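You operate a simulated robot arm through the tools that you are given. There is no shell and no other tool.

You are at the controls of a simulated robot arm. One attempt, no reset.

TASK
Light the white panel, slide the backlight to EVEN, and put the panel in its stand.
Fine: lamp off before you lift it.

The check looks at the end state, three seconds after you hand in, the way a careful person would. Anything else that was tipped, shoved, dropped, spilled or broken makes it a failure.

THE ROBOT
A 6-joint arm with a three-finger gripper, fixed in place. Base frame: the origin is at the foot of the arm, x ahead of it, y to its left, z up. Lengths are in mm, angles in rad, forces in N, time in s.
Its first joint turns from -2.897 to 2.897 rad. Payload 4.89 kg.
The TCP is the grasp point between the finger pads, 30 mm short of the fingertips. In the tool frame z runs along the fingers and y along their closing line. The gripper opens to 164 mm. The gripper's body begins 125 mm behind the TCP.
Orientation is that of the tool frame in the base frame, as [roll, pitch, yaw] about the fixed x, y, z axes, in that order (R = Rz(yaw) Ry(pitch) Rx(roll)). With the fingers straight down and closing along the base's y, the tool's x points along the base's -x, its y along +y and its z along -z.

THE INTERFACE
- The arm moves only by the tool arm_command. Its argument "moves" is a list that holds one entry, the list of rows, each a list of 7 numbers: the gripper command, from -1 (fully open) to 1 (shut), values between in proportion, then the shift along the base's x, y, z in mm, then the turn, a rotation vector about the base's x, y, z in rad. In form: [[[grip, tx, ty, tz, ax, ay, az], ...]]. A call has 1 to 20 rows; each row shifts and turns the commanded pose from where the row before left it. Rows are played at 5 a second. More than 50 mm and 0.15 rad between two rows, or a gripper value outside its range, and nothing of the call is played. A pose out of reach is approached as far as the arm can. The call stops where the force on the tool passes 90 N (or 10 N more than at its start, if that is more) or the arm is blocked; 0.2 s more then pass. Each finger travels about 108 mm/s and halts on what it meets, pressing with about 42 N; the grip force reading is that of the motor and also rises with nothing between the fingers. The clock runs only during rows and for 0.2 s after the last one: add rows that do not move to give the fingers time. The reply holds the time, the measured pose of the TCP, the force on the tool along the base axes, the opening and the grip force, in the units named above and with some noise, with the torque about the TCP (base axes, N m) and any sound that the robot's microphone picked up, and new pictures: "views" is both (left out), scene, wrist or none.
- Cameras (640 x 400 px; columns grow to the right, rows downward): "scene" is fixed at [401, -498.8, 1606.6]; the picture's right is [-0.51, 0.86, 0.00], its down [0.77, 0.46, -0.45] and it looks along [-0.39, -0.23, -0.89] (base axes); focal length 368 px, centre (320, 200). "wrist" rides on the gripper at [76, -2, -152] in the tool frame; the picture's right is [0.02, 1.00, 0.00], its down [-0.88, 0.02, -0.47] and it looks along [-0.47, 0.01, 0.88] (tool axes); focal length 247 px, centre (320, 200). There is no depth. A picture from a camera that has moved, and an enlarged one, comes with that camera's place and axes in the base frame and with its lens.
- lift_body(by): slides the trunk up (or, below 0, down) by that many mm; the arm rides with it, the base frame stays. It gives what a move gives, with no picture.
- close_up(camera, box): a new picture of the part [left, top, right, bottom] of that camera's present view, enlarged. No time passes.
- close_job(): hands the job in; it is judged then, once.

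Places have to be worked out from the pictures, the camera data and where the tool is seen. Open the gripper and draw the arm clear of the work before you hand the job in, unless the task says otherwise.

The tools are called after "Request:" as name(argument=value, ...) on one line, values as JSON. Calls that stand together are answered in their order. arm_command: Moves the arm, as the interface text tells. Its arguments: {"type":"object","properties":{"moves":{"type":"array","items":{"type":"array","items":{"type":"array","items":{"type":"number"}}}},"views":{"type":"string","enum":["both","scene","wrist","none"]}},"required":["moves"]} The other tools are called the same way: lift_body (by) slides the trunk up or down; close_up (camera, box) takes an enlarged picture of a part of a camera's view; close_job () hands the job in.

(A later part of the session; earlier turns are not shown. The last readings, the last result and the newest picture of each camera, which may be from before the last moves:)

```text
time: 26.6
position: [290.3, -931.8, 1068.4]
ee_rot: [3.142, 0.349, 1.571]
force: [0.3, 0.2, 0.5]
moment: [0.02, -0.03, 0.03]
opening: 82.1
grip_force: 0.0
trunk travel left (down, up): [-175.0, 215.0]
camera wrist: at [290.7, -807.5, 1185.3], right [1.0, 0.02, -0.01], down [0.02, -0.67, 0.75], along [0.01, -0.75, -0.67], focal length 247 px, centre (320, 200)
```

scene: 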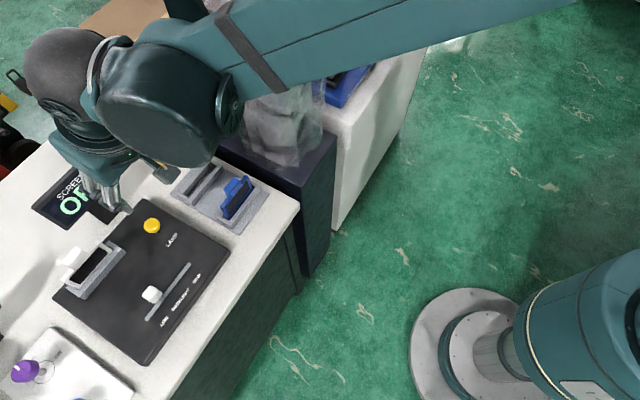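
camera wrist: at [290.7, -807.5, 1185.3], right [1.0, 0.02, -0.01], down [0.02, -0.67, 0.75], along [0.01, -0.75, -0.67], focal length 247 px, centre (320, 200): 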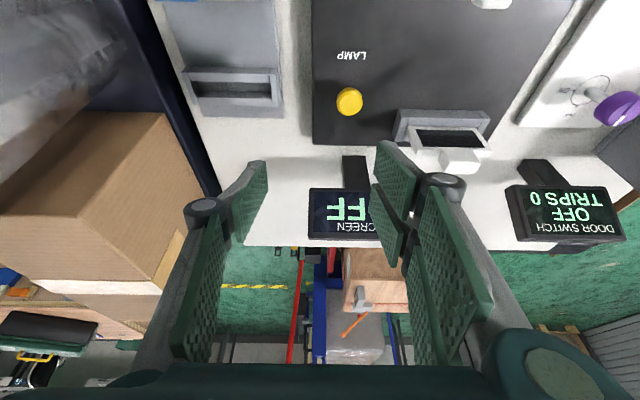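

No contact so far. I'll zoom on the wrapped column in the wrist and scene pictures to judge its near side before going farther in -x.

Request:
close_up(camera="wrist", box=[0, 0, 300, 190])

Request:
close_up(camera="scene", box=[160, 60, 360, 240])

```text
2.11 times, centred on (150, 95) of wrist
camera zoom: at [290.7, -807.5, 1185.3], right [1.0, 0.02, -0.01], down [0.02, -0.67, 0.75], along [0.01, -0.75, -0.67], focal length 520 px, centre (678, 421)
```

zoom: 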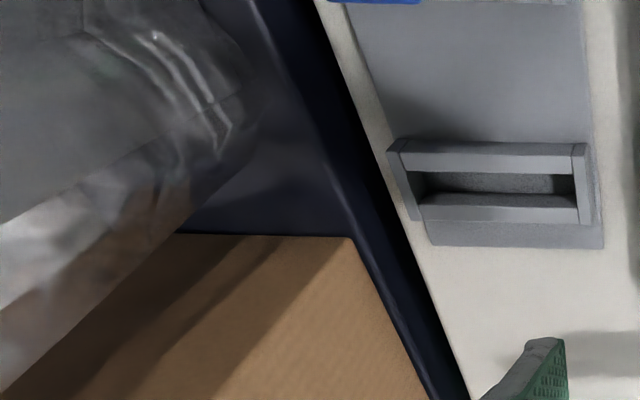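

```text
2.22 times, centred on (260, 150) of scene
camera zoom: at [401.0, -498.8, 1606.6], right [-0.51, 0.86, 0.0], down [0.77, 0.46, -0.45], along [-0.39, -0.23, -0.89], focal length 818 px, centre (453, 311)
```

zoom: 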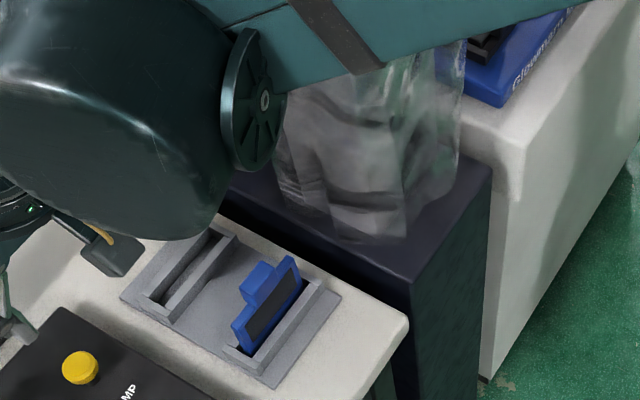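

The wrapped column's near face is at about x≈10–30 (y -843…-930) on a crate at z≈807; the arm's wrist cap should pass it with roughly 50+ mm to spare at the stand. I'll continue to x≈175 in small steps.

Request:
arm_command(moves=[[[0, -30, 0, 0, 0, 0, 0], [0, -30, 0, 0, 0, 0, 0], [0, 0, 0, 0, 0, 0, 0]]], views="scene")

Request:
arm_command(moves=[[[0, -28, 0, 0, 0, 0, 0], [0, -27, 0, 0, 0, 0, 0], [0, 0, 0, 0, 0, 0, 0]]])

```text
time: 27.4
position: [231.4, -932.2, 1068.5]
ee_rot: [-3.14, 0.352, 1.572]
force: [0.0, 0.0, -0.5]
moment: [0.02, -0.03, -0.01]
opening: 82.1
grip_force: 0.1
trunk travel left (down, up): [-175.0, 215.0]
```

scene: 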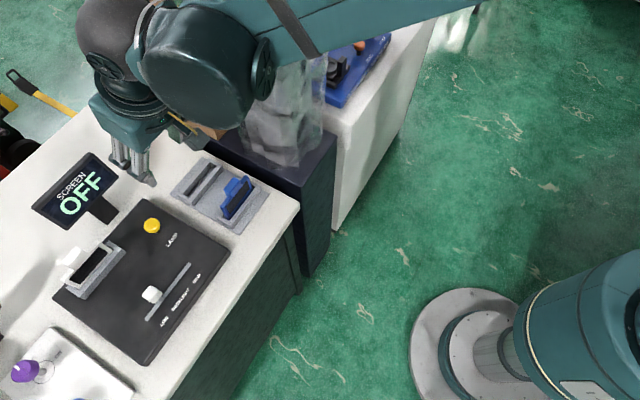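

```text
time: 28.2
position: [176.6, -930.9, 1069.6]
ee_rot: [-3.141, 0.35, 1.571]
force: [0.5, 0.0, 0.6]
moment: [0.01, 0.02, 0.0]
opening: 81.7
grip_force: 0.0
trunk travel left (down, up): [-175.0, 215.0]
camera wrist: at [175.6, -807.4, 1186.8], right [1.0, 0.02, -0.01], down [0.02, -0.67, 0.75], along [0.01, -0.75, -0.67], focal length 247 px, centre (320, 200)
```

scene: 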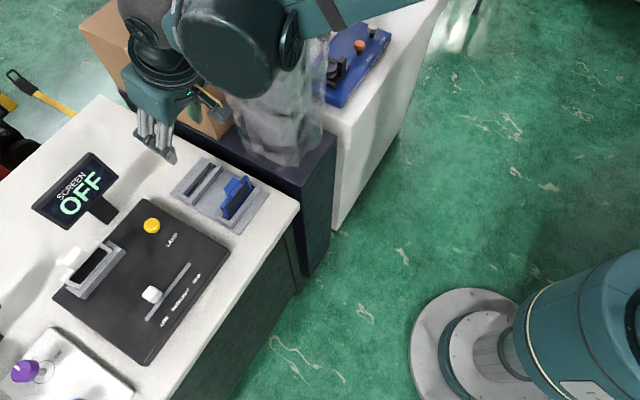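
wrist: 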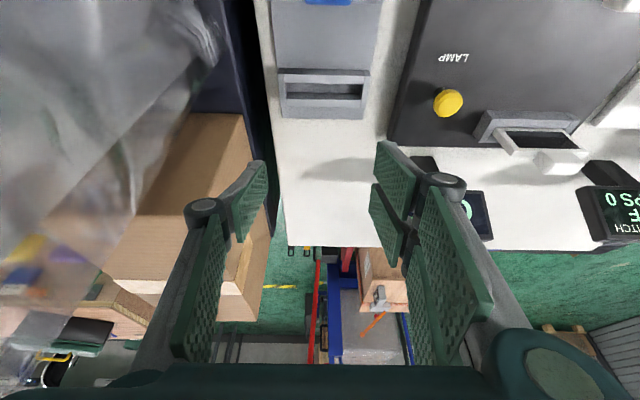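

Column is untouched and the hand hangs in line with the slot. Zooming in on the empty slot from this vantage (equivalent to the one I used on the panel).

Request:
close_up(camera="wrist", box=[255, 40, 395, 140])

Request:
close_up(camera="scene", box=[150, 140, 280, 240])

```text
4.00 times, centred on (325, 90) of wrist
camera zoom: at [175.6, -807.4, 1186.8], right [1.0, 0.02, -0.01], down [0.02, -0.67, 0.75], along [0.01, -0.75, -0.67], focal length 988 px, centre (300, 640)
```

zoom: 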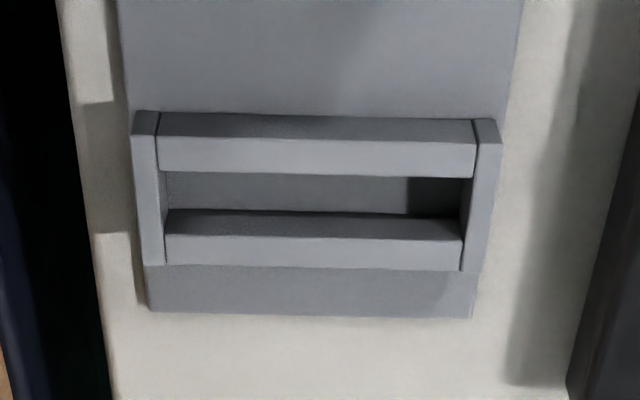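

```text
4.00 times, centred on (215, 190) of scene
camera zoom: at [401.0, -498.8, 1606.6], right [-0.51, 0.86, 0.0], down [0.77, 0.46, -0.45], along [-0.39, -0.23, -0.89], focal length 1472 px, centre (740, 240)
```

zoom: 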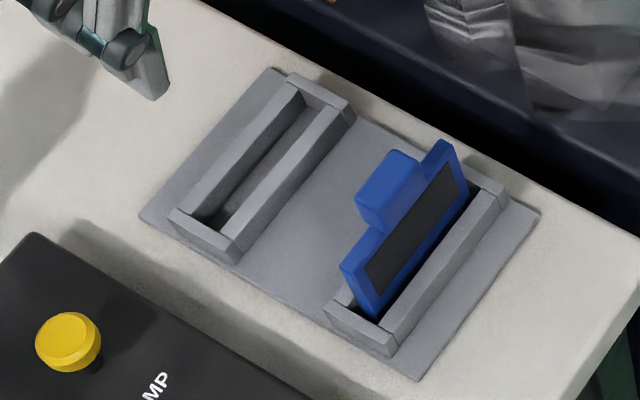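

The slot's inner length is near 96 mm with a ~20 mm gap, but my height estimate (868–890 for its rim) leaves a few mm of doubt. I'll descend 90 mm with the same orientation and re-measure, which fixes the scale.

Request:
arm_command(moves=[[[0, 0, 0, -30, 0, 0, 0], [0, 0, 0, -30, 0, 0, 0], [0, 0, 0, -30, 0, 0, 0], [0, 0, 0, 0, 0, 0, 0]]])

Request:
close_up(camera="wrist", box=[230, 0, 410, 130])

```text
time: 29.2
position: [177.4, -932.6, 979.6]
ee_rot: [-3.141, 0.349, 1.57]
force: [-0.3, -1.1, -0.3]
moment: [0.01, 0.01, 0.02]
opening: 82.1
grip_force: 0.0
trunk travel left (down, up): [-175.0, 215.0]
camera wrist: at [175.9, -808.4, 1096.1], right [1.0, 0.02, -0.01], down [0.02, -0.67, 0.75], along [0.01, -0.75, -0.67], focal length 247 px, centre (320, 200)
```

scene: 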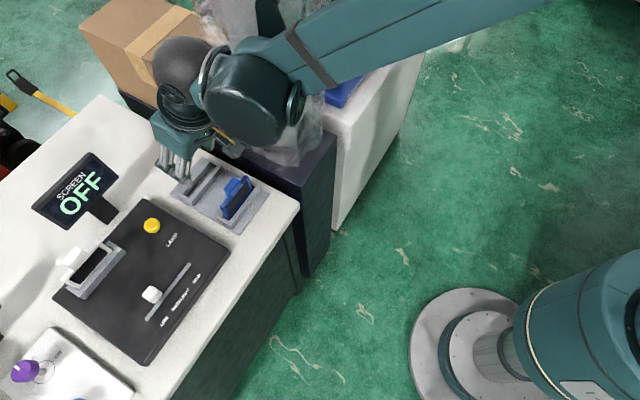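
wrist: 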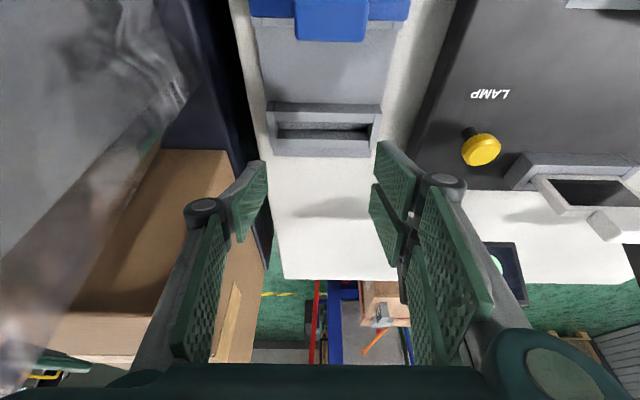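

```text
3.08 times, centred on (320, 65) of wrist
camera zoom: at [175.9, -808.4, 1096.1], right [1.0, 0.02, -0.01], down [0.02, -0.67, 0.75], along [0.01, -0.75, -0.67], focal length 760 px, centre (320, 615)
```

zoom: 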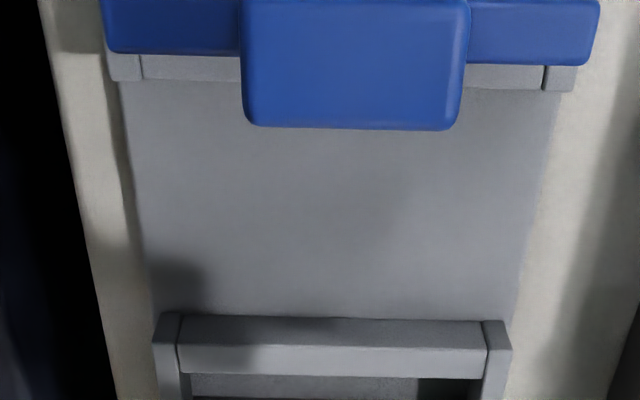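

The zoom box cut the slot off; taking it again lower.

Request:
close_up(camera="wrist", box=[250, 80, 400, 180])

```text
4.00 times, centred on (325, 130) of wrist
camera zoom: at [175.9, -808.4, 1096.1], right [1.0, 0.02, -0.01], down [0.02, -0.67, 0.75], along [0.01, -0.75, -0.67], focal length 988 px, centre (300, 480)
```

zoom: 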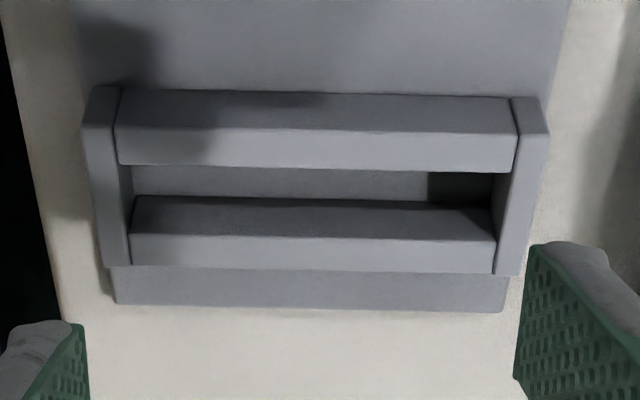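

Two-view triangulation gives consistent slot rim z≈879, gap from y≈-935.7 to -956.6 (centre ≈-946), inner x ≈133.7–228 (centre ≈181). Now I'll go up and back to the white panel for a comparable close view.

Request:
arm_command(moves=[[[0, 0, 0, 40, 0, 0, 0], [0, 0, 0, 45, 0, 0, 0], [0, 40, 0, 5, 0, 0, 0], [0, 45, 0, 0, 0, 0, 0], [0, 45, 0, 0, 0, 0, 0], [0, 45, 0, 0, 0, 0, 0], [0, 45, 0, 0, 0, 0, 0], [0, 45, 0, 0, 0, 0, 0], [0, 9, -15, 0, 0, 0, 0], [0, 0, 0, 0, 0, 0, 0]]])

Request:
close_up(camera="wrist", box=[245, 70, 395, 170])

```text
time: 31.4
position: [451.4, -945.7, 1069.3]
ee_rot: [3.14, 0.348, 1.572]
force: [-0.3, 0.2, -0.7]
moment: [-0.03, 0.07, -0.06]
opening: 82.2
grip_force: 0.0
trunk travel left (down, up): [-175.0, 215.0]
camera wrist: at [450.5, -822.8, 1186.2], right [1.0, 0.02, -0.01], down [0.02, -0.67, 0.75], along [0.01, -0.75, -0.67], focal length 247 px, centre (320, 200)
```

scene: 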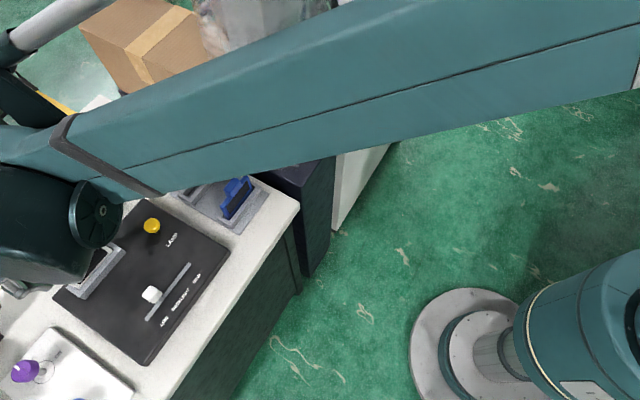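
wrist: 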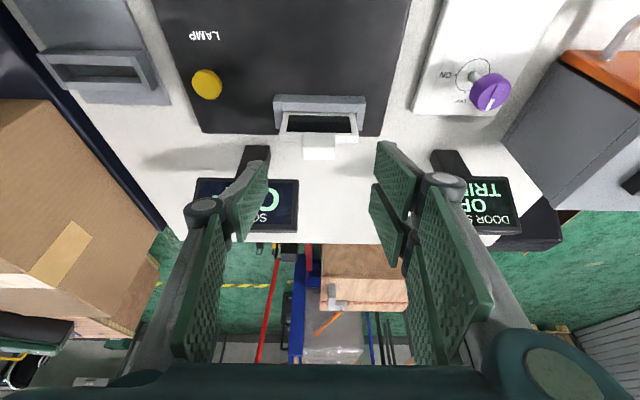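

```text
4.00 times, centred on (320, 120) of wrist
camera zoom: at [450.5, -822.8, 1186.2], right [1.0, 0.02, -0.01], down [0.02, -0.67, 0.75], along [0.01, -0.75, -0.67], focal length 988 px, centre (320, 520)
```

zoom: 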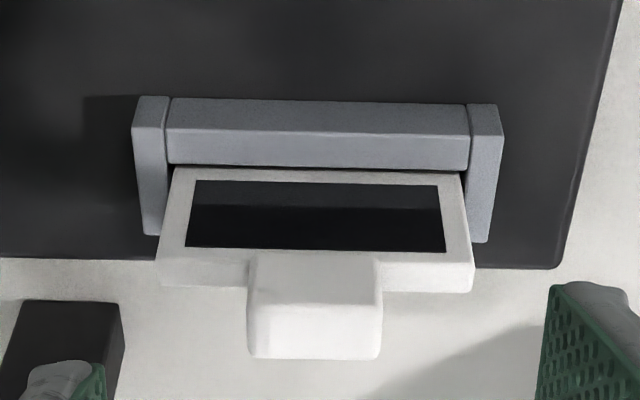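

Clear view of the panel. I'll descend 55 mm (tips stay above and in front of the handle) for the second view of this pair.

Request:
arm_command(moves=[[[0, 0, 0, -30, 0, 0, 0], [0, 0, 0, -25, 0, 0, 0], [0, 0, 0, 0, 0, 0, 0], [0, 0, 0, 0, 0, 0, 0]]], views="wrist")

Request:
close_up(camera="wrist", box=[245, 90, 395, 190])

```text
time: 32.4
position: [452.1, -947.2, 1013.9]
ee_rot: [3.141, 0.35, 1.572]
force: [0.2, -0.6, -1.3]
moment: [0.04, 0.05, -0.02]
opening: 82.1
grip_force: 0.1
trunk travel left (down, up): [-175.0, 215.0]
camera wrist: at [450.7, -823.3, 1130.5], right [1.0, 0.02, -0.01], down [0.02, -0.67, 0.75], along [0.01, -0.75, -0.67], focal length 247 px, centre (320, 200)
```

wrist: 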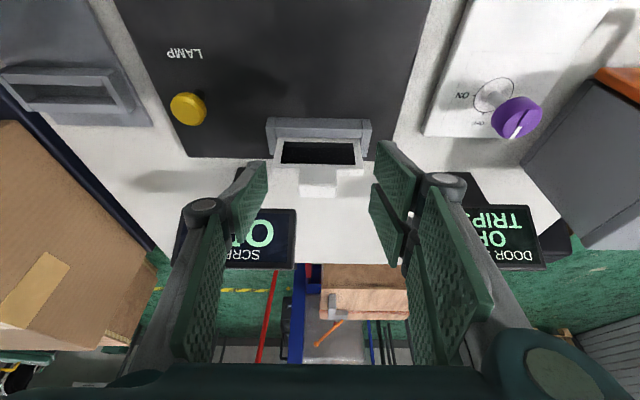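

```text
4.00 times, centred on (320, 140) of wrist
camera zoom: at [450.7, -823.3, 1130.5], right [1.0, 0.02, -0.01], down [0.02, -0.67, 0.75], along [0.01, -0.75, -0.67], focal length 988 px, centre (320, 440)
```

zoom: 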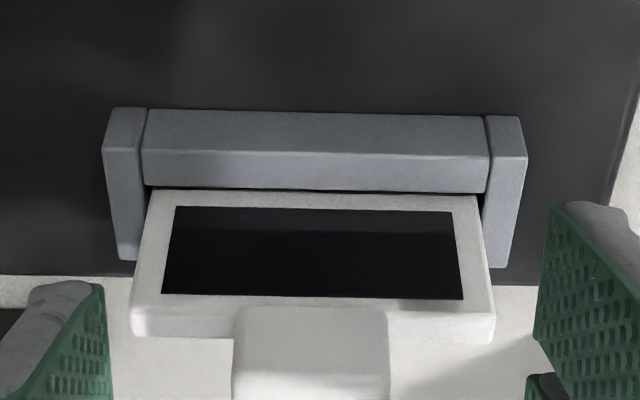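

Two-view results: panel front face y≈-977.6, back ≈-986.5 (≈90 mm wide, ≈9 mm thick, top z≈951), handle z 951–978, y -970…-988, centre x≈450.5. Relative to the slot the shift is about (-269.5, +36, -20). I'll move to straddle the handle with tips just above the panel's top edge.

Request:
arm_command(moves=[[[0, -0.5, -13, 0, 0, 0, 0], [0, -0.5, -13, 0, 0, 0, 0], [0, 0, 0, -15, 0, 0, 0], [0, 0, 0, -11, 0, 0, 0], [0, 0, 0, 0, 0, 0, 0]]])

Request:
close_up(camera="wrist", box=[220, 90, 420, 230])

```text
time: 33.6
position: [450.2, -973.5, 989.2]
ee_rot: [-3.14, 0.349, 1.571]
force: [0.2, -0.4, 0.3]
moment: [-0.01, 0.01, 0.0]
opening: 81.9
grip_force: 0.1
trunk travel left (down, up): [-175.0, 215.0]
camera wrist: at [449.7, -849.1, 1105.2], right [1.0, 0.02, -0.01], down [0.02, -0.67, 0.75], along [0.01, -0.75, -0.67], focal length 247 px, centre (320, 200)
```

scene: 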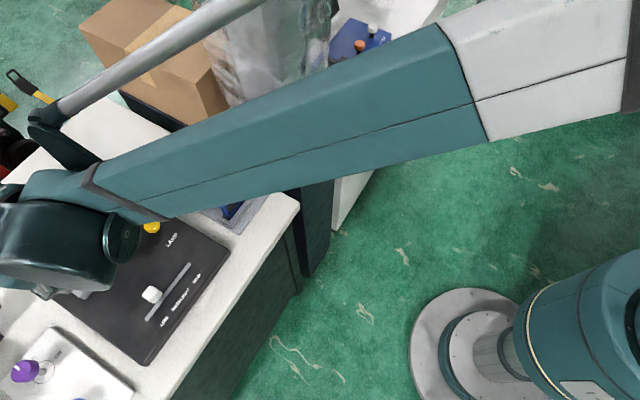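
wrist: 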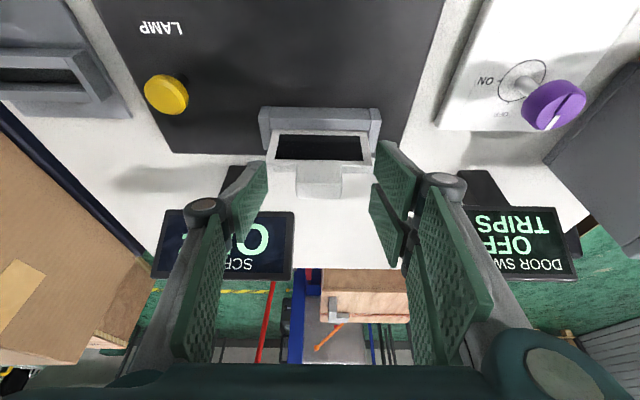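

```text
2.86 times, centred on (320, 160) of wrist
camera zoom: at [449.7, -849.1, 1105.2], right [1.0, 0.02, -0.01], down [0.02, -0.67, 0.75], along [0.01, -0.75, -0.67], focal length 706 px, centre (320, 314)
```

zoom: 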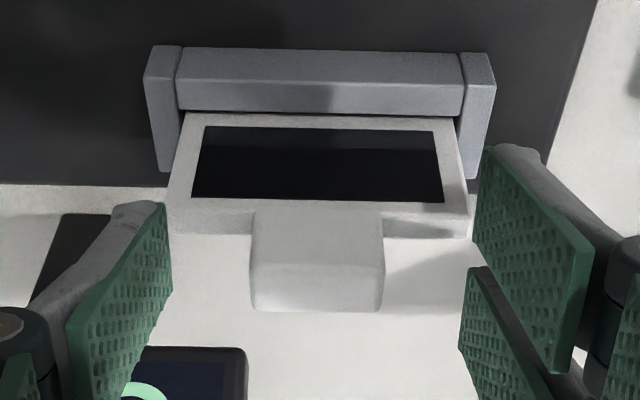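

Third view refines: handle y -974…-992, z 949–975; panel centre y≈-982.5. I'll lower ~5 mm more (the tips stay clear of the panel's top edge) and close on the handle.

Request:
arm_command(moves=[[[0, 0.3, 0, -5, 0, 0, 0], [0.3, 0, 0, 0, 0, 0, 0], [0.5, 0, 0, 0, 0, 0, 0], [0.8, 0, 0, 0, 0, 0, 0], [0.8, 0, 0, 0, 0, 0, 0], [0.8, 0, 0, 0, 0, 0, 0]]])

Request:
close_up(camera="wrist", box=[220, 90, 420, 230])

```text
time: 35.0
position: [451.5, -972.7, 984.1]
ee_rot: [-3.141, 0.351, 1.569]
force: [1.1, -0.4, 0.4]
moment: [-0.06, -0.16, 0.01]
opening: 35.2
grip_force: 42.3
trunk travel left (down, up): [-175.0, 215.0]
camera wrist: at [449.9, -849.3, 1100.2], right [1.0, 0.02, -0.01], down [0.02, -0.67, 0.75], along [0.01, -0.75, -0.67], focal length 247 px, centre (320, 200)
```

scene: 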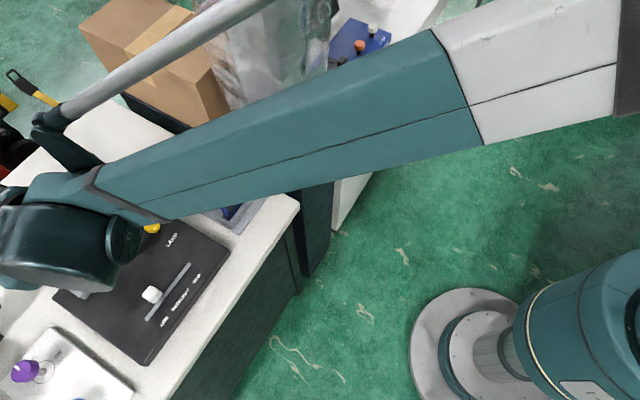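
wrist: 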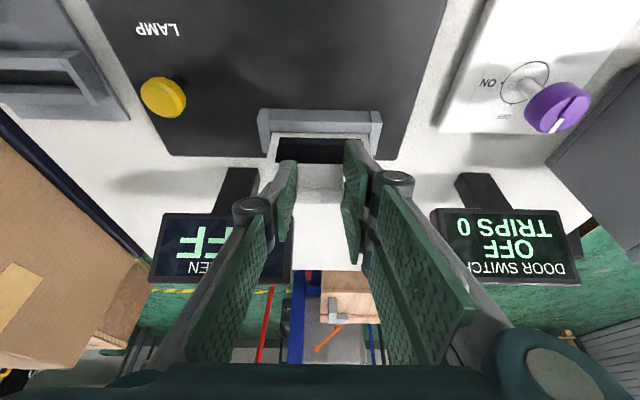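

```text
2.86 times, centred on (320, 160) of wrist
camera zoom: at [449.9, -849.3, 1100.2], right [1.0, 0.02, -0.01], down [0.02, -0.67, 0.75], along [0.01, -0.75, -0.67], focal length 706 px, centre (320, 314)
```

zoom: 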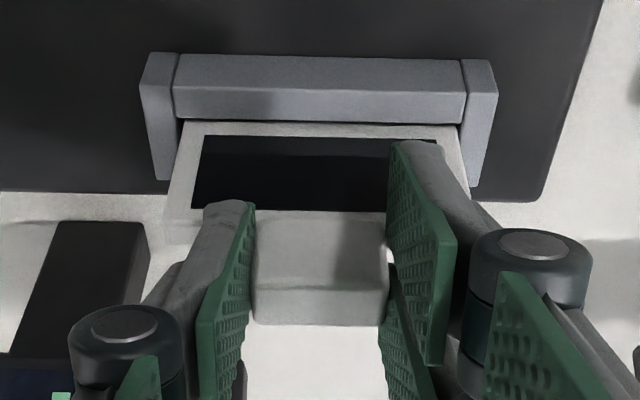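

The handle is held at 35 mm opening with 42 N. I'll lift slowly straight up 15 mm first and check.

Request:
arm_command(moves=[[[0.8, 0, 0, 3, 0, 0, 0], [0.8, 0, 0, 5, 0, 0, 0], [0.8, 0, 0, 7, 0, 0, 0], [0.8, 0, 0, 0, 0, 0, 0]]], views="wrist")

Request:
close_up(camera="wrist", box=[220, 90, 420, 230])

```text
time: 36.0
position: [450.6, -972.6, 998.7]
ee_rot: [-3.141, 0.347, 1.57]
force: [0.5, 0.3, -1.8]
moment: [0.02, 0.01, 0.01]
opening: 35.2
grip_force: 41.6
trunk travel left (down, up): [-175.0, 215.0]
camera wrist: at [450.2, -849.2, 1115.2], right [1.0, 0.02, -0.01], down [0.02, -0.67, 0.75], along [0.01, -0.75, -0.67], focal length 247 px, centre (320, 200)
```

wrist: 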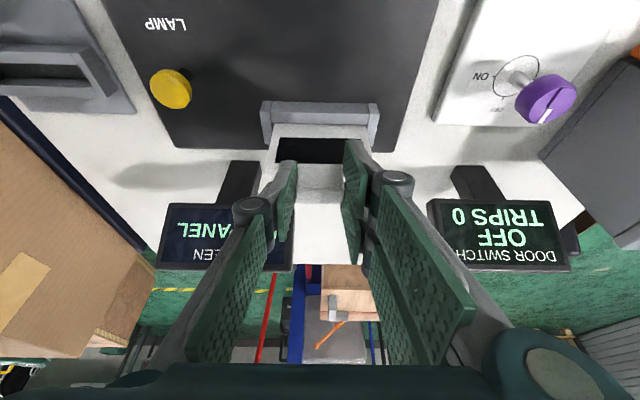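

```text
2.86 times, centred on (320, 160) of wrist
camera zoom: at [450.2, -849.2, 1115.2], right [1.0, 0.02, -0.01], down [0.02, -0.67, 0.75], along [0.01, -0.75, -0.67], focal length 706 px, centre (320, 314)
```

zoom: 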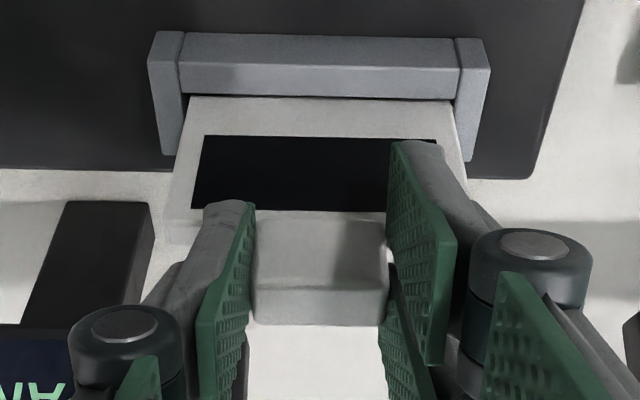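

The panel rises with the hand (same place in the grip; screen now says "NO PANEL"). I'll lift another 65 mm to clear everything.

Request:
arm_command(moves=[[[0.8, 0, 0, 10, 0, 0, 0], [0.8, 0, 0, 15, 0, 0, 0], [0.8, 0, 0, 20, 0, 0, 0], [0.8, 0, 0, 20, 0, 0, 0], [0.8, 0, 0, 0, 0, 0, 0]]])

Request:
close_up(camera="wrist", box=[220, 70, 420, 210])

```text
time: 37.2
position: [450.1, -973.4, 1062.9]
ee_rot: [3.14, 0.353, 1.571]
force: [0.7, 0.8, -0.9]
moment: [-0.02, 0.0, 0.0]
opening: 35.1
grip_force: 41.5
trunk travel left (down, up): [-175.0, 215.0]
camera wrist: at [449.5, -849.0, 1180.6], right [1.0, 0.02, -0.01], down [0.02, -0.67, 0.75], along [0.01, -0.75, -0.67], focal length 247 px, centre (320, 200)
```

scene: 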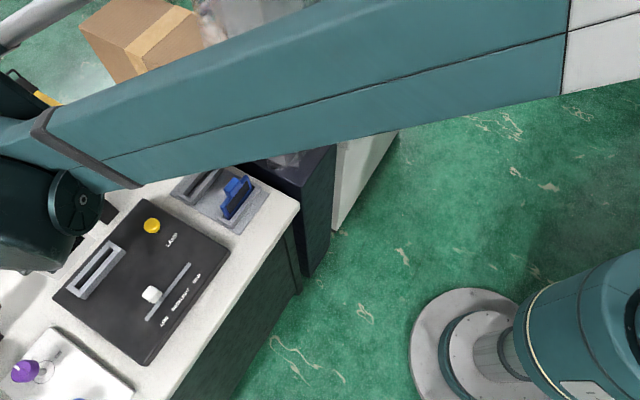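
wrist: 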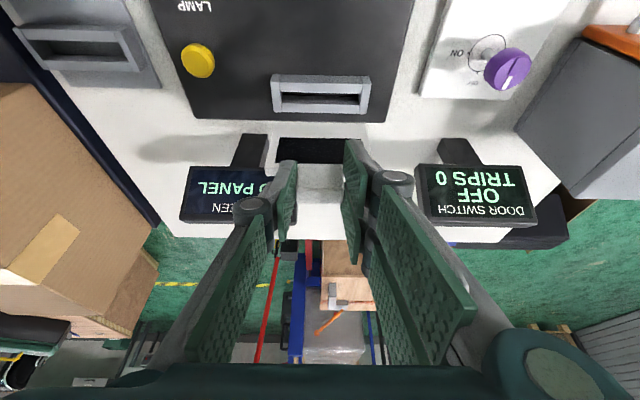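

```text
2.86 times, centred on (320, 140) of wrist
camera zoom: at [449.5, -849.0, 1180.6], right [1.0, 0.02, -0.01], down [0.02, -0.67, 0.75], along [0.01, -0.75, -0.67], focal length 706 px, centre (320, 371)
```

zoom: 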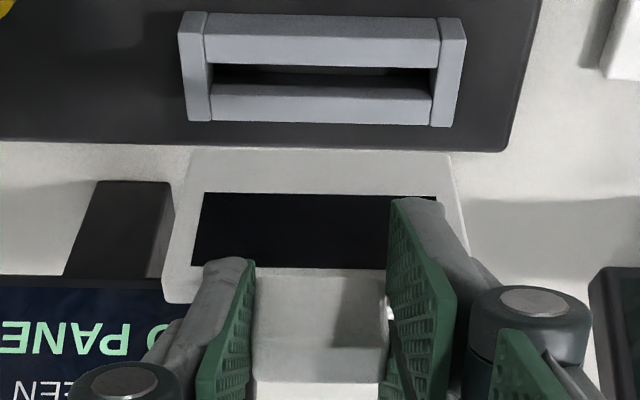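

The panel is fully out and hangs upright; its bottom edge computes to z≈962 (101 mm below the TCP). Before traveling, I'll zoom on the stand once more to see how the blue panel sits in its slot.

Request:
close_up(camera="scene", box=[165, 160, 275, 240])

Request:
close_up(camera="scene", box=[55, 190, 245, 340])

```text
5.00 times, centred on (220, 200) of scene
camera zoom: at [401.0, -498.8, 1606.6], right [-0.51, 0.86, 0.0], down [0.77, 0.46, -0.45], along [-0.39, -0.23, -0.89], focal length 1840 px, centre (820, 200)
```

zoom: 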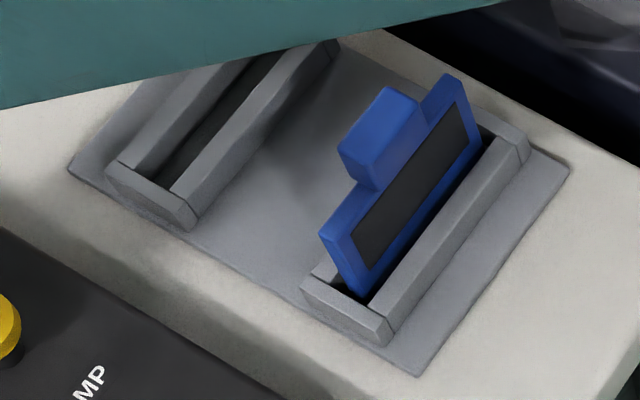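

```text
2.67 times, centred on (150, 265) of scene
camera zoom: at [401.0, -498.8, 1606.6], right [-0.51, 0.86, 0.0], down [0.77, 0.46, -0.45], along [-0.39, -0.23, -0.89], focal length 982 px, centre (773, 27)
```

zoom: 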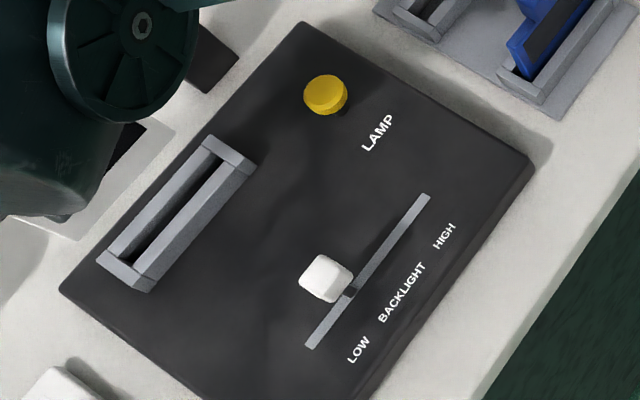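

The blue panel stands in its slot leaning slightly back, so that's how panels rest here. Knob is still at its EVEN spot. Now I carry the white panel at this height (bottom ≈962, well above the lamp button) by (-269.3, +35.8) to above the empty slot.

Request:
arm_command(moves=[[[0.8, -12, 2, 0, 0, 0, 0], [0.8, -27, 4, 0, 0, 0, 0], [0.8, -30, 4, 0, 0, 0, 0], [0.8, -30, 4, 0, 0, 0, 0], [0.8, -30, 4, 0, 0, 0, 0], [0.8, -30, 4, 0, 0, 0, 0], [0.8, -30, 4, 0, 0, 0, 0], [0.8, -30, 4, 0, 0, 0, 0], [0.8, -28, 4, 0, 0, 0, 0], [0.8, -22.3, 1.8, 0, 0, 0, 0], [0.8, 0, 0, 0, 0, 0, 0], [0.8, 0, 0, 0, 0, 0, 0]]])

Request:
close_up(camera="wrist", box=[230, 40, 410, 160])

```text
time: 39.8
position: [181.4, -936.6, 1063.0]
ee_rot: [3.141, 0.351, 1.57]
force: [-0.7, -0.4, -0.7]
moment: [-0.01, -0.03, 0.0]
opening: 35.2
grip_force: 41.8
trunk travel left (down, up): [-175.0, 215.0]
camera wrist: at [180.0, -813.3, 1180.1], right [1.0, 0.02, -0.01], down [0.02, -0.67, 0.75], along [0.01, -0.75, -0.67], focal length 247 px, centre (320, 200)
```

scene: 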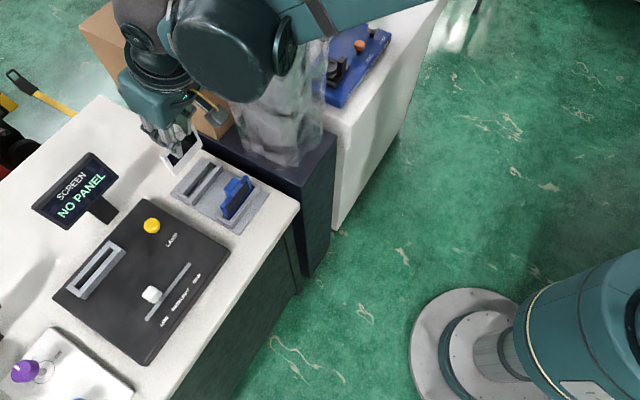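
wrist: 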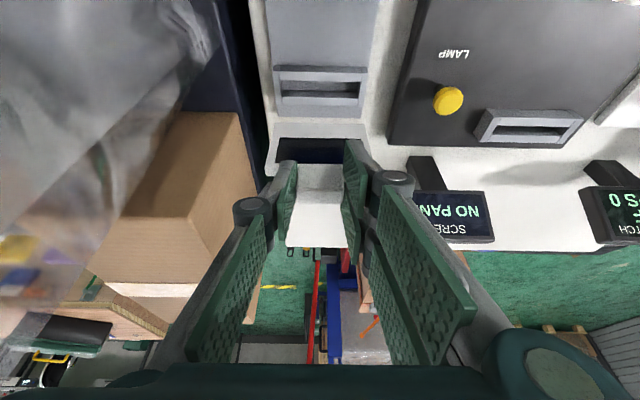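

```text
3.33 times, centred on (320, 100) of wrist
camera zoom: at [180.0, -813.3, 1180.1], right [1.0, 0.02, -0.01], down [0.02, -0.67, 0.75], along [0.01, -0.75, -0.67], focal length 823 px, centre (320, 533)
```

zoom: 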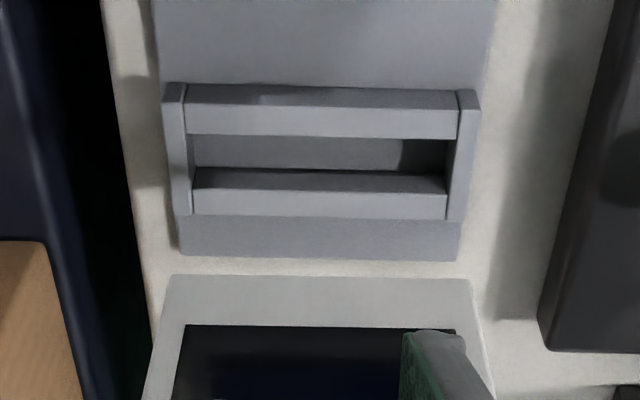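

The panel hangs centred over the slot within about a millimetre in x and y by my numbers. I'll descend until its bottom is just above the slot rim (TCP z≈988) and look again.

Request:
arm_command(moves=[[[0.8, -0.4, 0.3, -15, 0, 0, 0], [0.8, 0, 0, -20, 0, 0, 0], [0.8, 0, 0, -20, 0, 0, 0], [0.8, 0, 0, -18, 0, 0, 0], [0.8, 0, 0, 0, 0, 0, 0], [0.8, 0, 0, 0, 0, 0, 0]]])

Request:
close_up(camera="wrist", box=[230, 60, 410, 180])

Request:
close_up(camera="scene", box=[150, 140, 280, 240])

```text
time: 41.2
position: [181.3, -937.5, 990.2]
ee_rot: [3.14, 0.35, 1.57]
force: [0.4, -0.4, -1.0]
moment: [0.03, 0.01, -0.01]
opening: 35.3
grip_force: 41.9
trunk travel left (down, up): [-175.0, 215.0]
camera wrist: at [180.6, -813.4, 1107.4], right [1.0, 0.02, -0.01], down [0.02, -0.67, 0.75], along [0.01, -0.75, -0.67], focal length 247 px, centre (320, 200)
```

scene: 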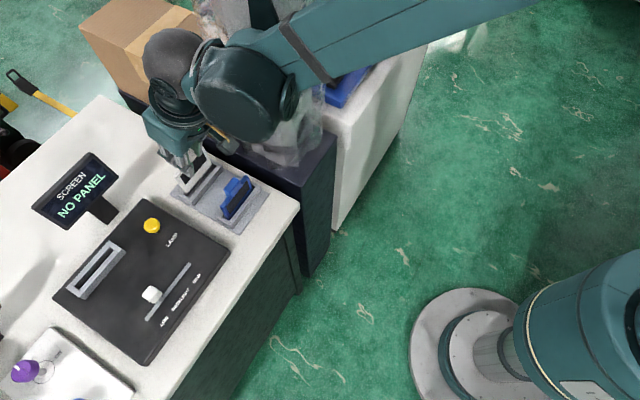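
wrist: 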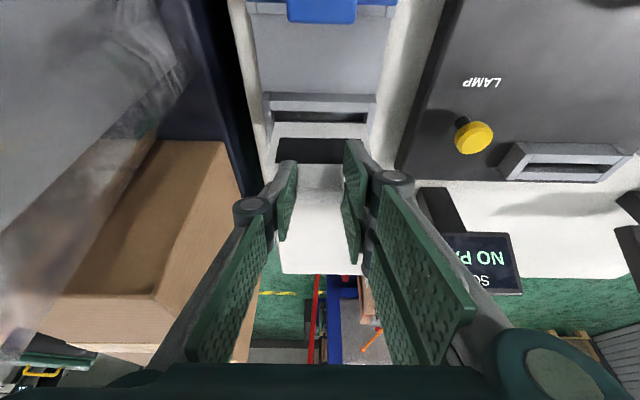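

```text
3.33 times, centred on (320, 120) of wrist
camera zoom: at [180.6, -813.4, 1107.4], right [1.0, 0.02, -0.01], down [0.02, -0.67, 0.75], along [0.01, -0.75, -0.67], focal length 823 px, centre (320, 467)
```

zoom: 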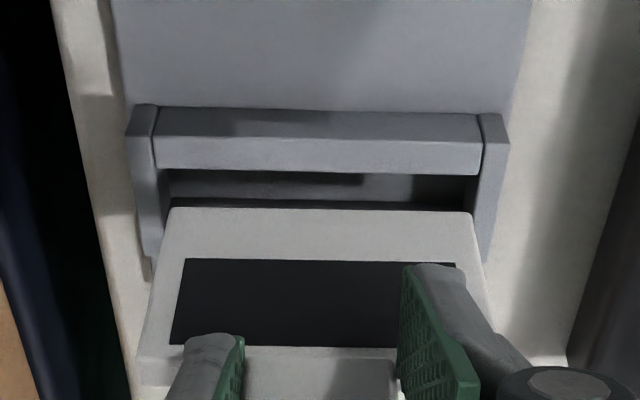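

```text
4.00 times, centred on (215, 190) of scene
camera zoom: at [401.0, -498.8, 1606.6], right [-0.51, 0.86, 0.0], down [0.77, 0.46, -0.45], along [-0.39, -0.23, -0.89], focal length 1472 px, centre (740, 240)
```

zoom: 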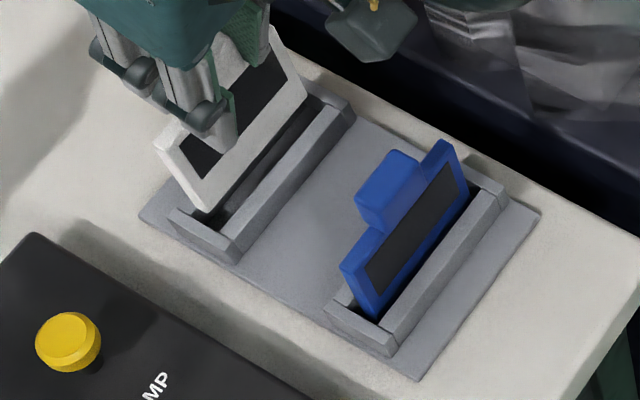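

The bottom edge (z≈890) is right over the opening; the panel sits ~1 mm toward +x of the slot centre, so I'll correct by -1 mm and lower slowly into the slot.

Request:
arm_command(moves=[[[0.8, -1, 0.4, -3, 0, 0, 0], [0.8, 0, 0, -4, 0, 0, 0], [0.8, 0, 0, -4, 0, 0, 0], [0.8, 0, 0, -4, 0, 0, 0], [0.8, 0, 0, 0, 0, 0, 0]]])

Request:
close_up(camera="wrist", box=[230, 60, 410, 180])

Request:
close_up(camera="scene", box=[150, 140, 280, 240])

```text
time: 42.4
position: [181.4, -936.4, 975.5]
ee_rot: [3.141, 0.348, 1.57]
force: [0.0, -0.9, -1.2]
moment: [0.02, 0.01, 0.03]
opening: 35.2
grip_force: 41.8
trunk travel left (down, up): [-175.0, 215.0]
camera wrist: at [178.9, -812.8, 1092.5], right [1.0, 0.02, -0.01], down [0.02, -0.67, 0.75], along [0.01, -0.75, -0.67], focal length 247 px, centre (320, 200)
```

scene: 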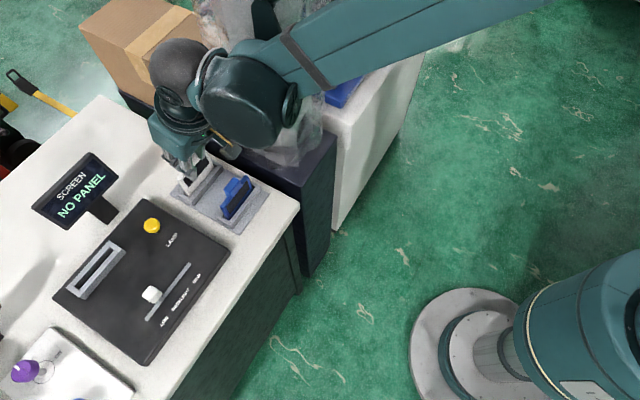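
wrist: 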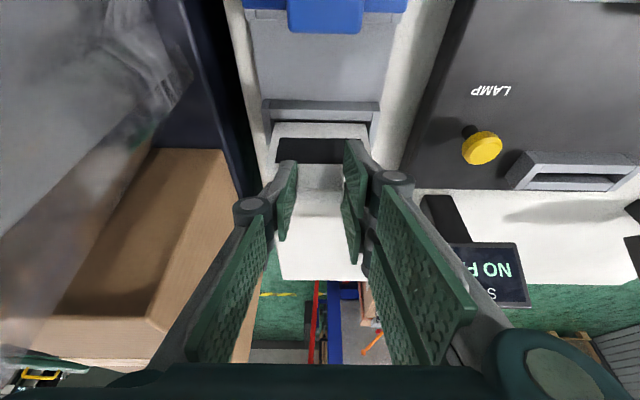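

```text
3.33 times, centred on (320, 120) of wrist
camera zoom: at [178.9, -812.8, 1092.5], right [1.0, 0.02, -0.01], down [0.02, -0.67, 0.75], along [0.01, -0.75, -0.67], focal length 823 px, centre (320, 467)
```

zoom: 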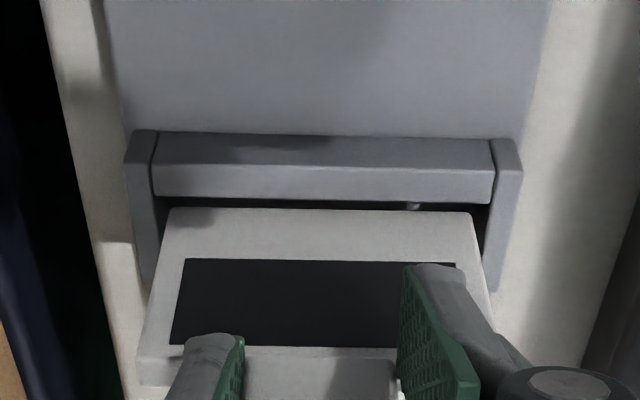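

```text
4.00 times, centred on (215, 190) of scene
camera zoom: at [401.0, -498.8, 1606.6], right [-0.51, 0.86, 0.0], down [0.77, 0.46, -0.45], along [-0.39, -0.23, -0.89], focal length 1472 px, centre (740, 240)
```

zoom: 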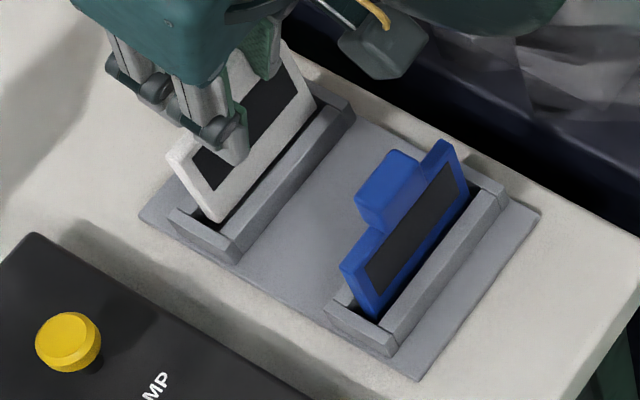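

The panel's bottom is entering the slot with no side force. I continue lowering in small steps until it seats.

Request:
arm_command(moves=[[[0.8, 0, 0, -3, 0, 0, 0], [0.8, 0, 0, -3, 0, 0, 0], [0.8, 0, 0, 0, 0, 0, 0]]], views="none")

Request:
arm_command(moves=[[[0.8, 0, 0, -2, 0, 0, 0], [0.8, 0, 0, 0, 0, 0, 0]]], views="wrist")

```text
time: 43.2
position: [179.1, -935.7, 968.3]
ee_rot: [-3.141, 0.35, 1.57]
force: [-0.1, -0.5, -1.5]
moment: [0.01, 0.0, -0.03]
opening: 35.3
grip_force: 42.0
trunk travel left (down, up): [-175.0, 215.0]
```

```text
time: 43.8
position: [179.5, -936.8, 966.8]
ee_rot: [3.142, 0.349, 1.571]
force: [-0.5, 0.4, -0.9]
moment: [0.02, -0.01, 0.0]
opening: 35.3
grip_force: 41.9
trunk travel left (down, up): [-175.0, 215.0]
camera wrist: at [179.0, -812.8, 1084.2], right [1.0, 0.02, -0.01], down [0.02, -0.67, 0.75], along [0.01, -0.75, -0.67], focal length 247 px, centre (320, 200)
```

wrist: 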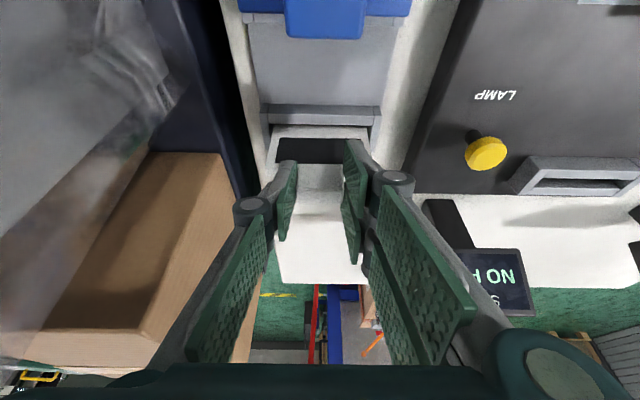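

No contact yet at TCP z≈967. Continuing 1.5 mm at a time, watching for the vertical force.

Request:
arm_command(moves=[[[0.8, 0, 0, -1.5, 0, 0, 0], [0.8, 0, 0, 0, 0, 0, 0]]], views="none")

Request:
arm_command(moves=[[[0.8, 0, 0, -1.5, 0, 0, 0], [0.8, 0, 0, 0, 0, 0, 0]]], views="none")

Request:
arm_command(moves=[[[0.8, 0, 0, -1.5, 0, 0, 0], [0.8, 0, 0, 0, 0, 0, 0]]], views="wrist")

```text
time: 44.4
position: [179.8, -936.9, 966.6]
ee_rot: [3.142, 0.348, 1.569]
force: [1.2, 0.3, -1.3]
moment: [-0.01, -0.01, -0.01]
opening: 35.2
grip_force: 41.8
trunk travel left (down, up): [-175.0, 215.0]
```

```text
time: 45.0
position: [179.7, -936.5, 964.0]
ee_rot: [3.141, 0.35, 1.571]
force: [-0.3, 0.2, -0.7]
moment: [0.01, 0.01, 0.02]
opening: 35.1
grip_force: 42.5
trunk travel left (down, up): [-175.0, 215.0]
```

```text
time: 45.6
position: [179.6, -936.7, 963.1]
ee_rot: [3.14, 0.35, 1.571]
force: [-0.3, 0.0, -1.3]
moment: [0.02, 0.01, 0.0]
opening: 35.2
grip_force: 41.8
trunk travel left (down, up): [-175.0, 215.0]
camera wrist: at [179.0, -812.8, 1080.0], right [1.0, 0.02, -0.01], down [0.02, -0.67, 0.75], along [0.01, -0.75, -0.67], focal length 247 px, centre (320, 200)
```

wrist: 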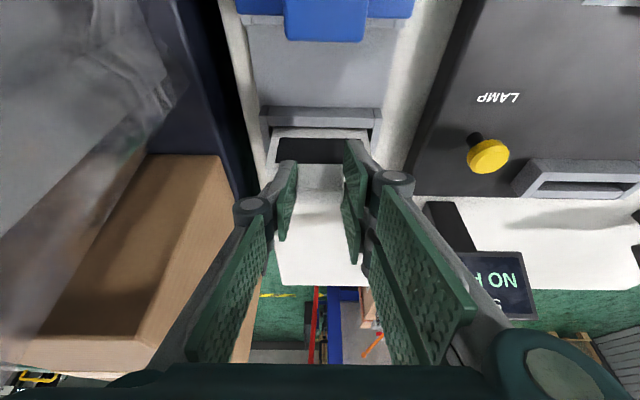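

Still no contact at z≈963 (bottom ≈862). Continuing gently.

Request:
arm_command(moves=[[[0.8, 0, 0, -1.5, 0, 0, 0], [0.8, 0, 0, 0, 0, 0, 0]]], views="none")

Request:
arm_command(moves=[[[0.8, 0, 0, -1.5, 0, 0, 0], [0.8, 0, 0, 0, 0, 0, 0]]], views="none")

Request:
arm_command(moves=[[[0.8, 0, 0, -1.5, 0, 0, 0], [0.8, 0, 0, 0, 0, 0, 0]]], views="wrist")

Request:
close_up(camera="wrist", box=[230, 80, 410, 200])

```text
time: 46.2
position: [180.1, -937.8, 961.6]
ee_rot: [-3.141, 0.347, 1.571]
force: [-0.4, -0.5, -0.5]
moment: [0.03, -0.01, -0.02]
opening: 35.2
grip_force: 42.4
trunk travel left (down, up): [-175.0, 215.0]
```

```text
time: 46.8
position: [181.1, -936.8, 960.0]
ee_rot: [-3.141, 0.35, 1.571]
force: [-0.3, 0.5, -1.4]
moment: [0.01, -0.04, 0.03]
opening: 35.1
grip_force: 42.3
trunk travel left (down, up): [-175.0, 215.0]
```

```text
time: 47.4
position: [179.7, -936.5, 959.5]
ee_rot: [-3.141, 0.349, 1.571]
force: [0.7, -1.0, 11.9]
moment: [-0.28, -0.08, 0.01]
opening: 35.0
grip_force: 42.1
trunk travel left (down, up): [-175.0, 215.0]
camera wrist: at [178.9, -812.6, 1075.9], right [1.0, 0.02, -0.01], down [0.02, -0.66, 0.75], along [0.01, -0.75, -0.66], focal length 247 px, centre (320, 200)
```

wrist: 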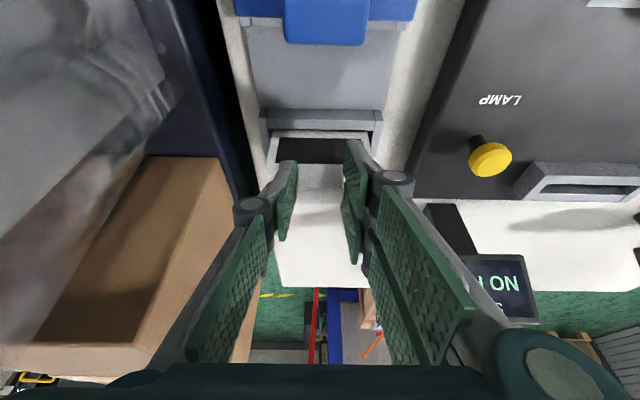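

```text
3.33 times, centred on (320, 140) of wrist
camera zoom: at [178.9, -812.6, 1075.9], right [1.0, 0.02, -0.01], down [0.02, -0.66, 0.75], along [0.01, -0.75, -0.66], focal length 823 px, centre (320, 400)
```

zoom: 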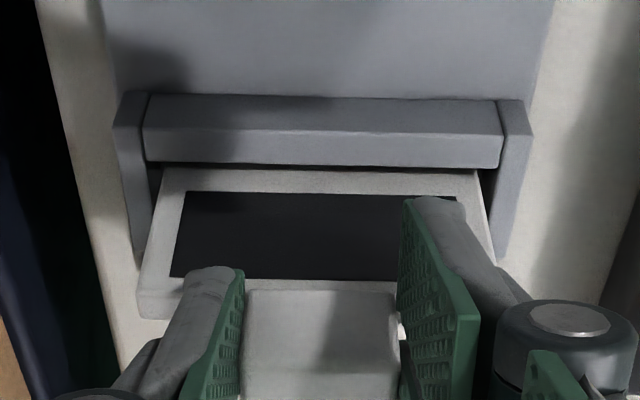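

Contact at z≈959 (12 N upward): the panel's bottom is on the slot floor, about 20 mm below the rim. I'll ease off slightly, then open the fingers gently.

Request:
arm_command(moves=[[[0.8, 0, 0, 0.8, 0, 0, 0], [0.8, 0, 0, 0, 0, 0, 0], [0.5, 0, 0, 0, 0, 0, 0], [0.4, 0, 0, 0, 0, 0, 0], [0.3, 0, 0, 0, 0, 0, 0], [0.2, 0, 0, 0, 0, 0, 0], [0.2, 0, 0, 0, 0, 0, 0]]])

Request:
close_up(camera="wrist", box=[230, 80, 410, 200])

```text
time: 49.0
position: [179.5, -935.9, 958.6]
ee_rot: [3.141, 0.35, 1.571]
force: [0.6, 0.2, 0.2]
moment: [0.04, 0.0, -0.01]
opening: 65.4
grip_force: 0.2
trunk travel left (down, up): [-175.0, 215.0]
camera wrist: at [179.1, -812.8, 1075.9], right [1.0, 0.02, -0.01], down [0.02, -0.67, 0.75], along [0.01, -0.75, -0.67], focal length 247 px, centre (320, 200)
```

scene: 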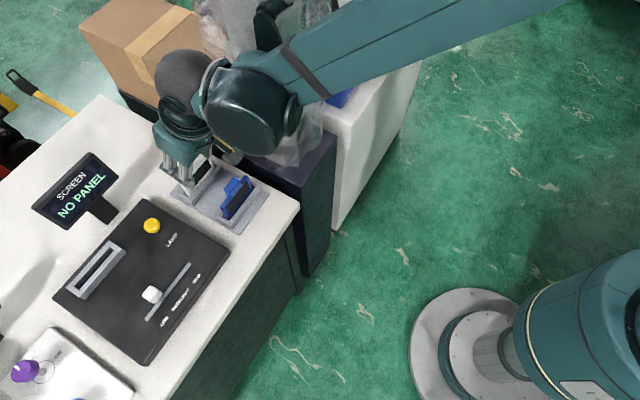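
wrist: 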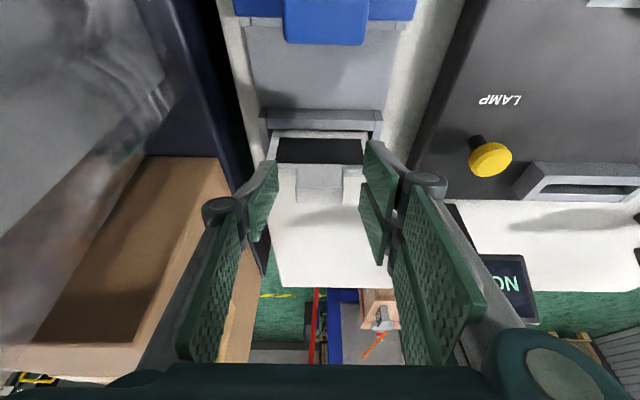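

```text
3.33 times, centred on (320, 140) of wrist
camera zoom: at [179.1, -812.8, 1075.9], right [1.0, 0.02, -0.01], down [0.02, -0.67, 0.75], along [0.01, -0.75, -0.67], focal length 823 px, centre (320, 400)
```

zoom: 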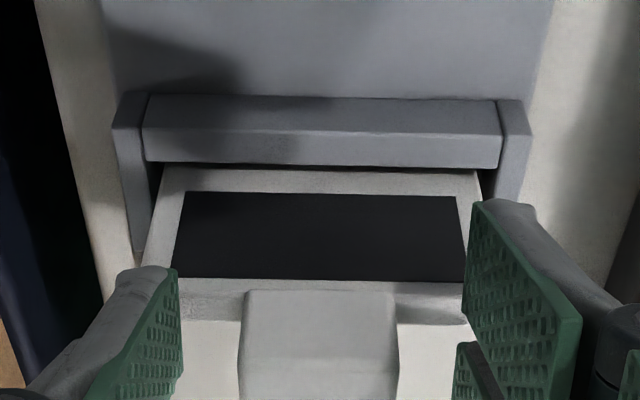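

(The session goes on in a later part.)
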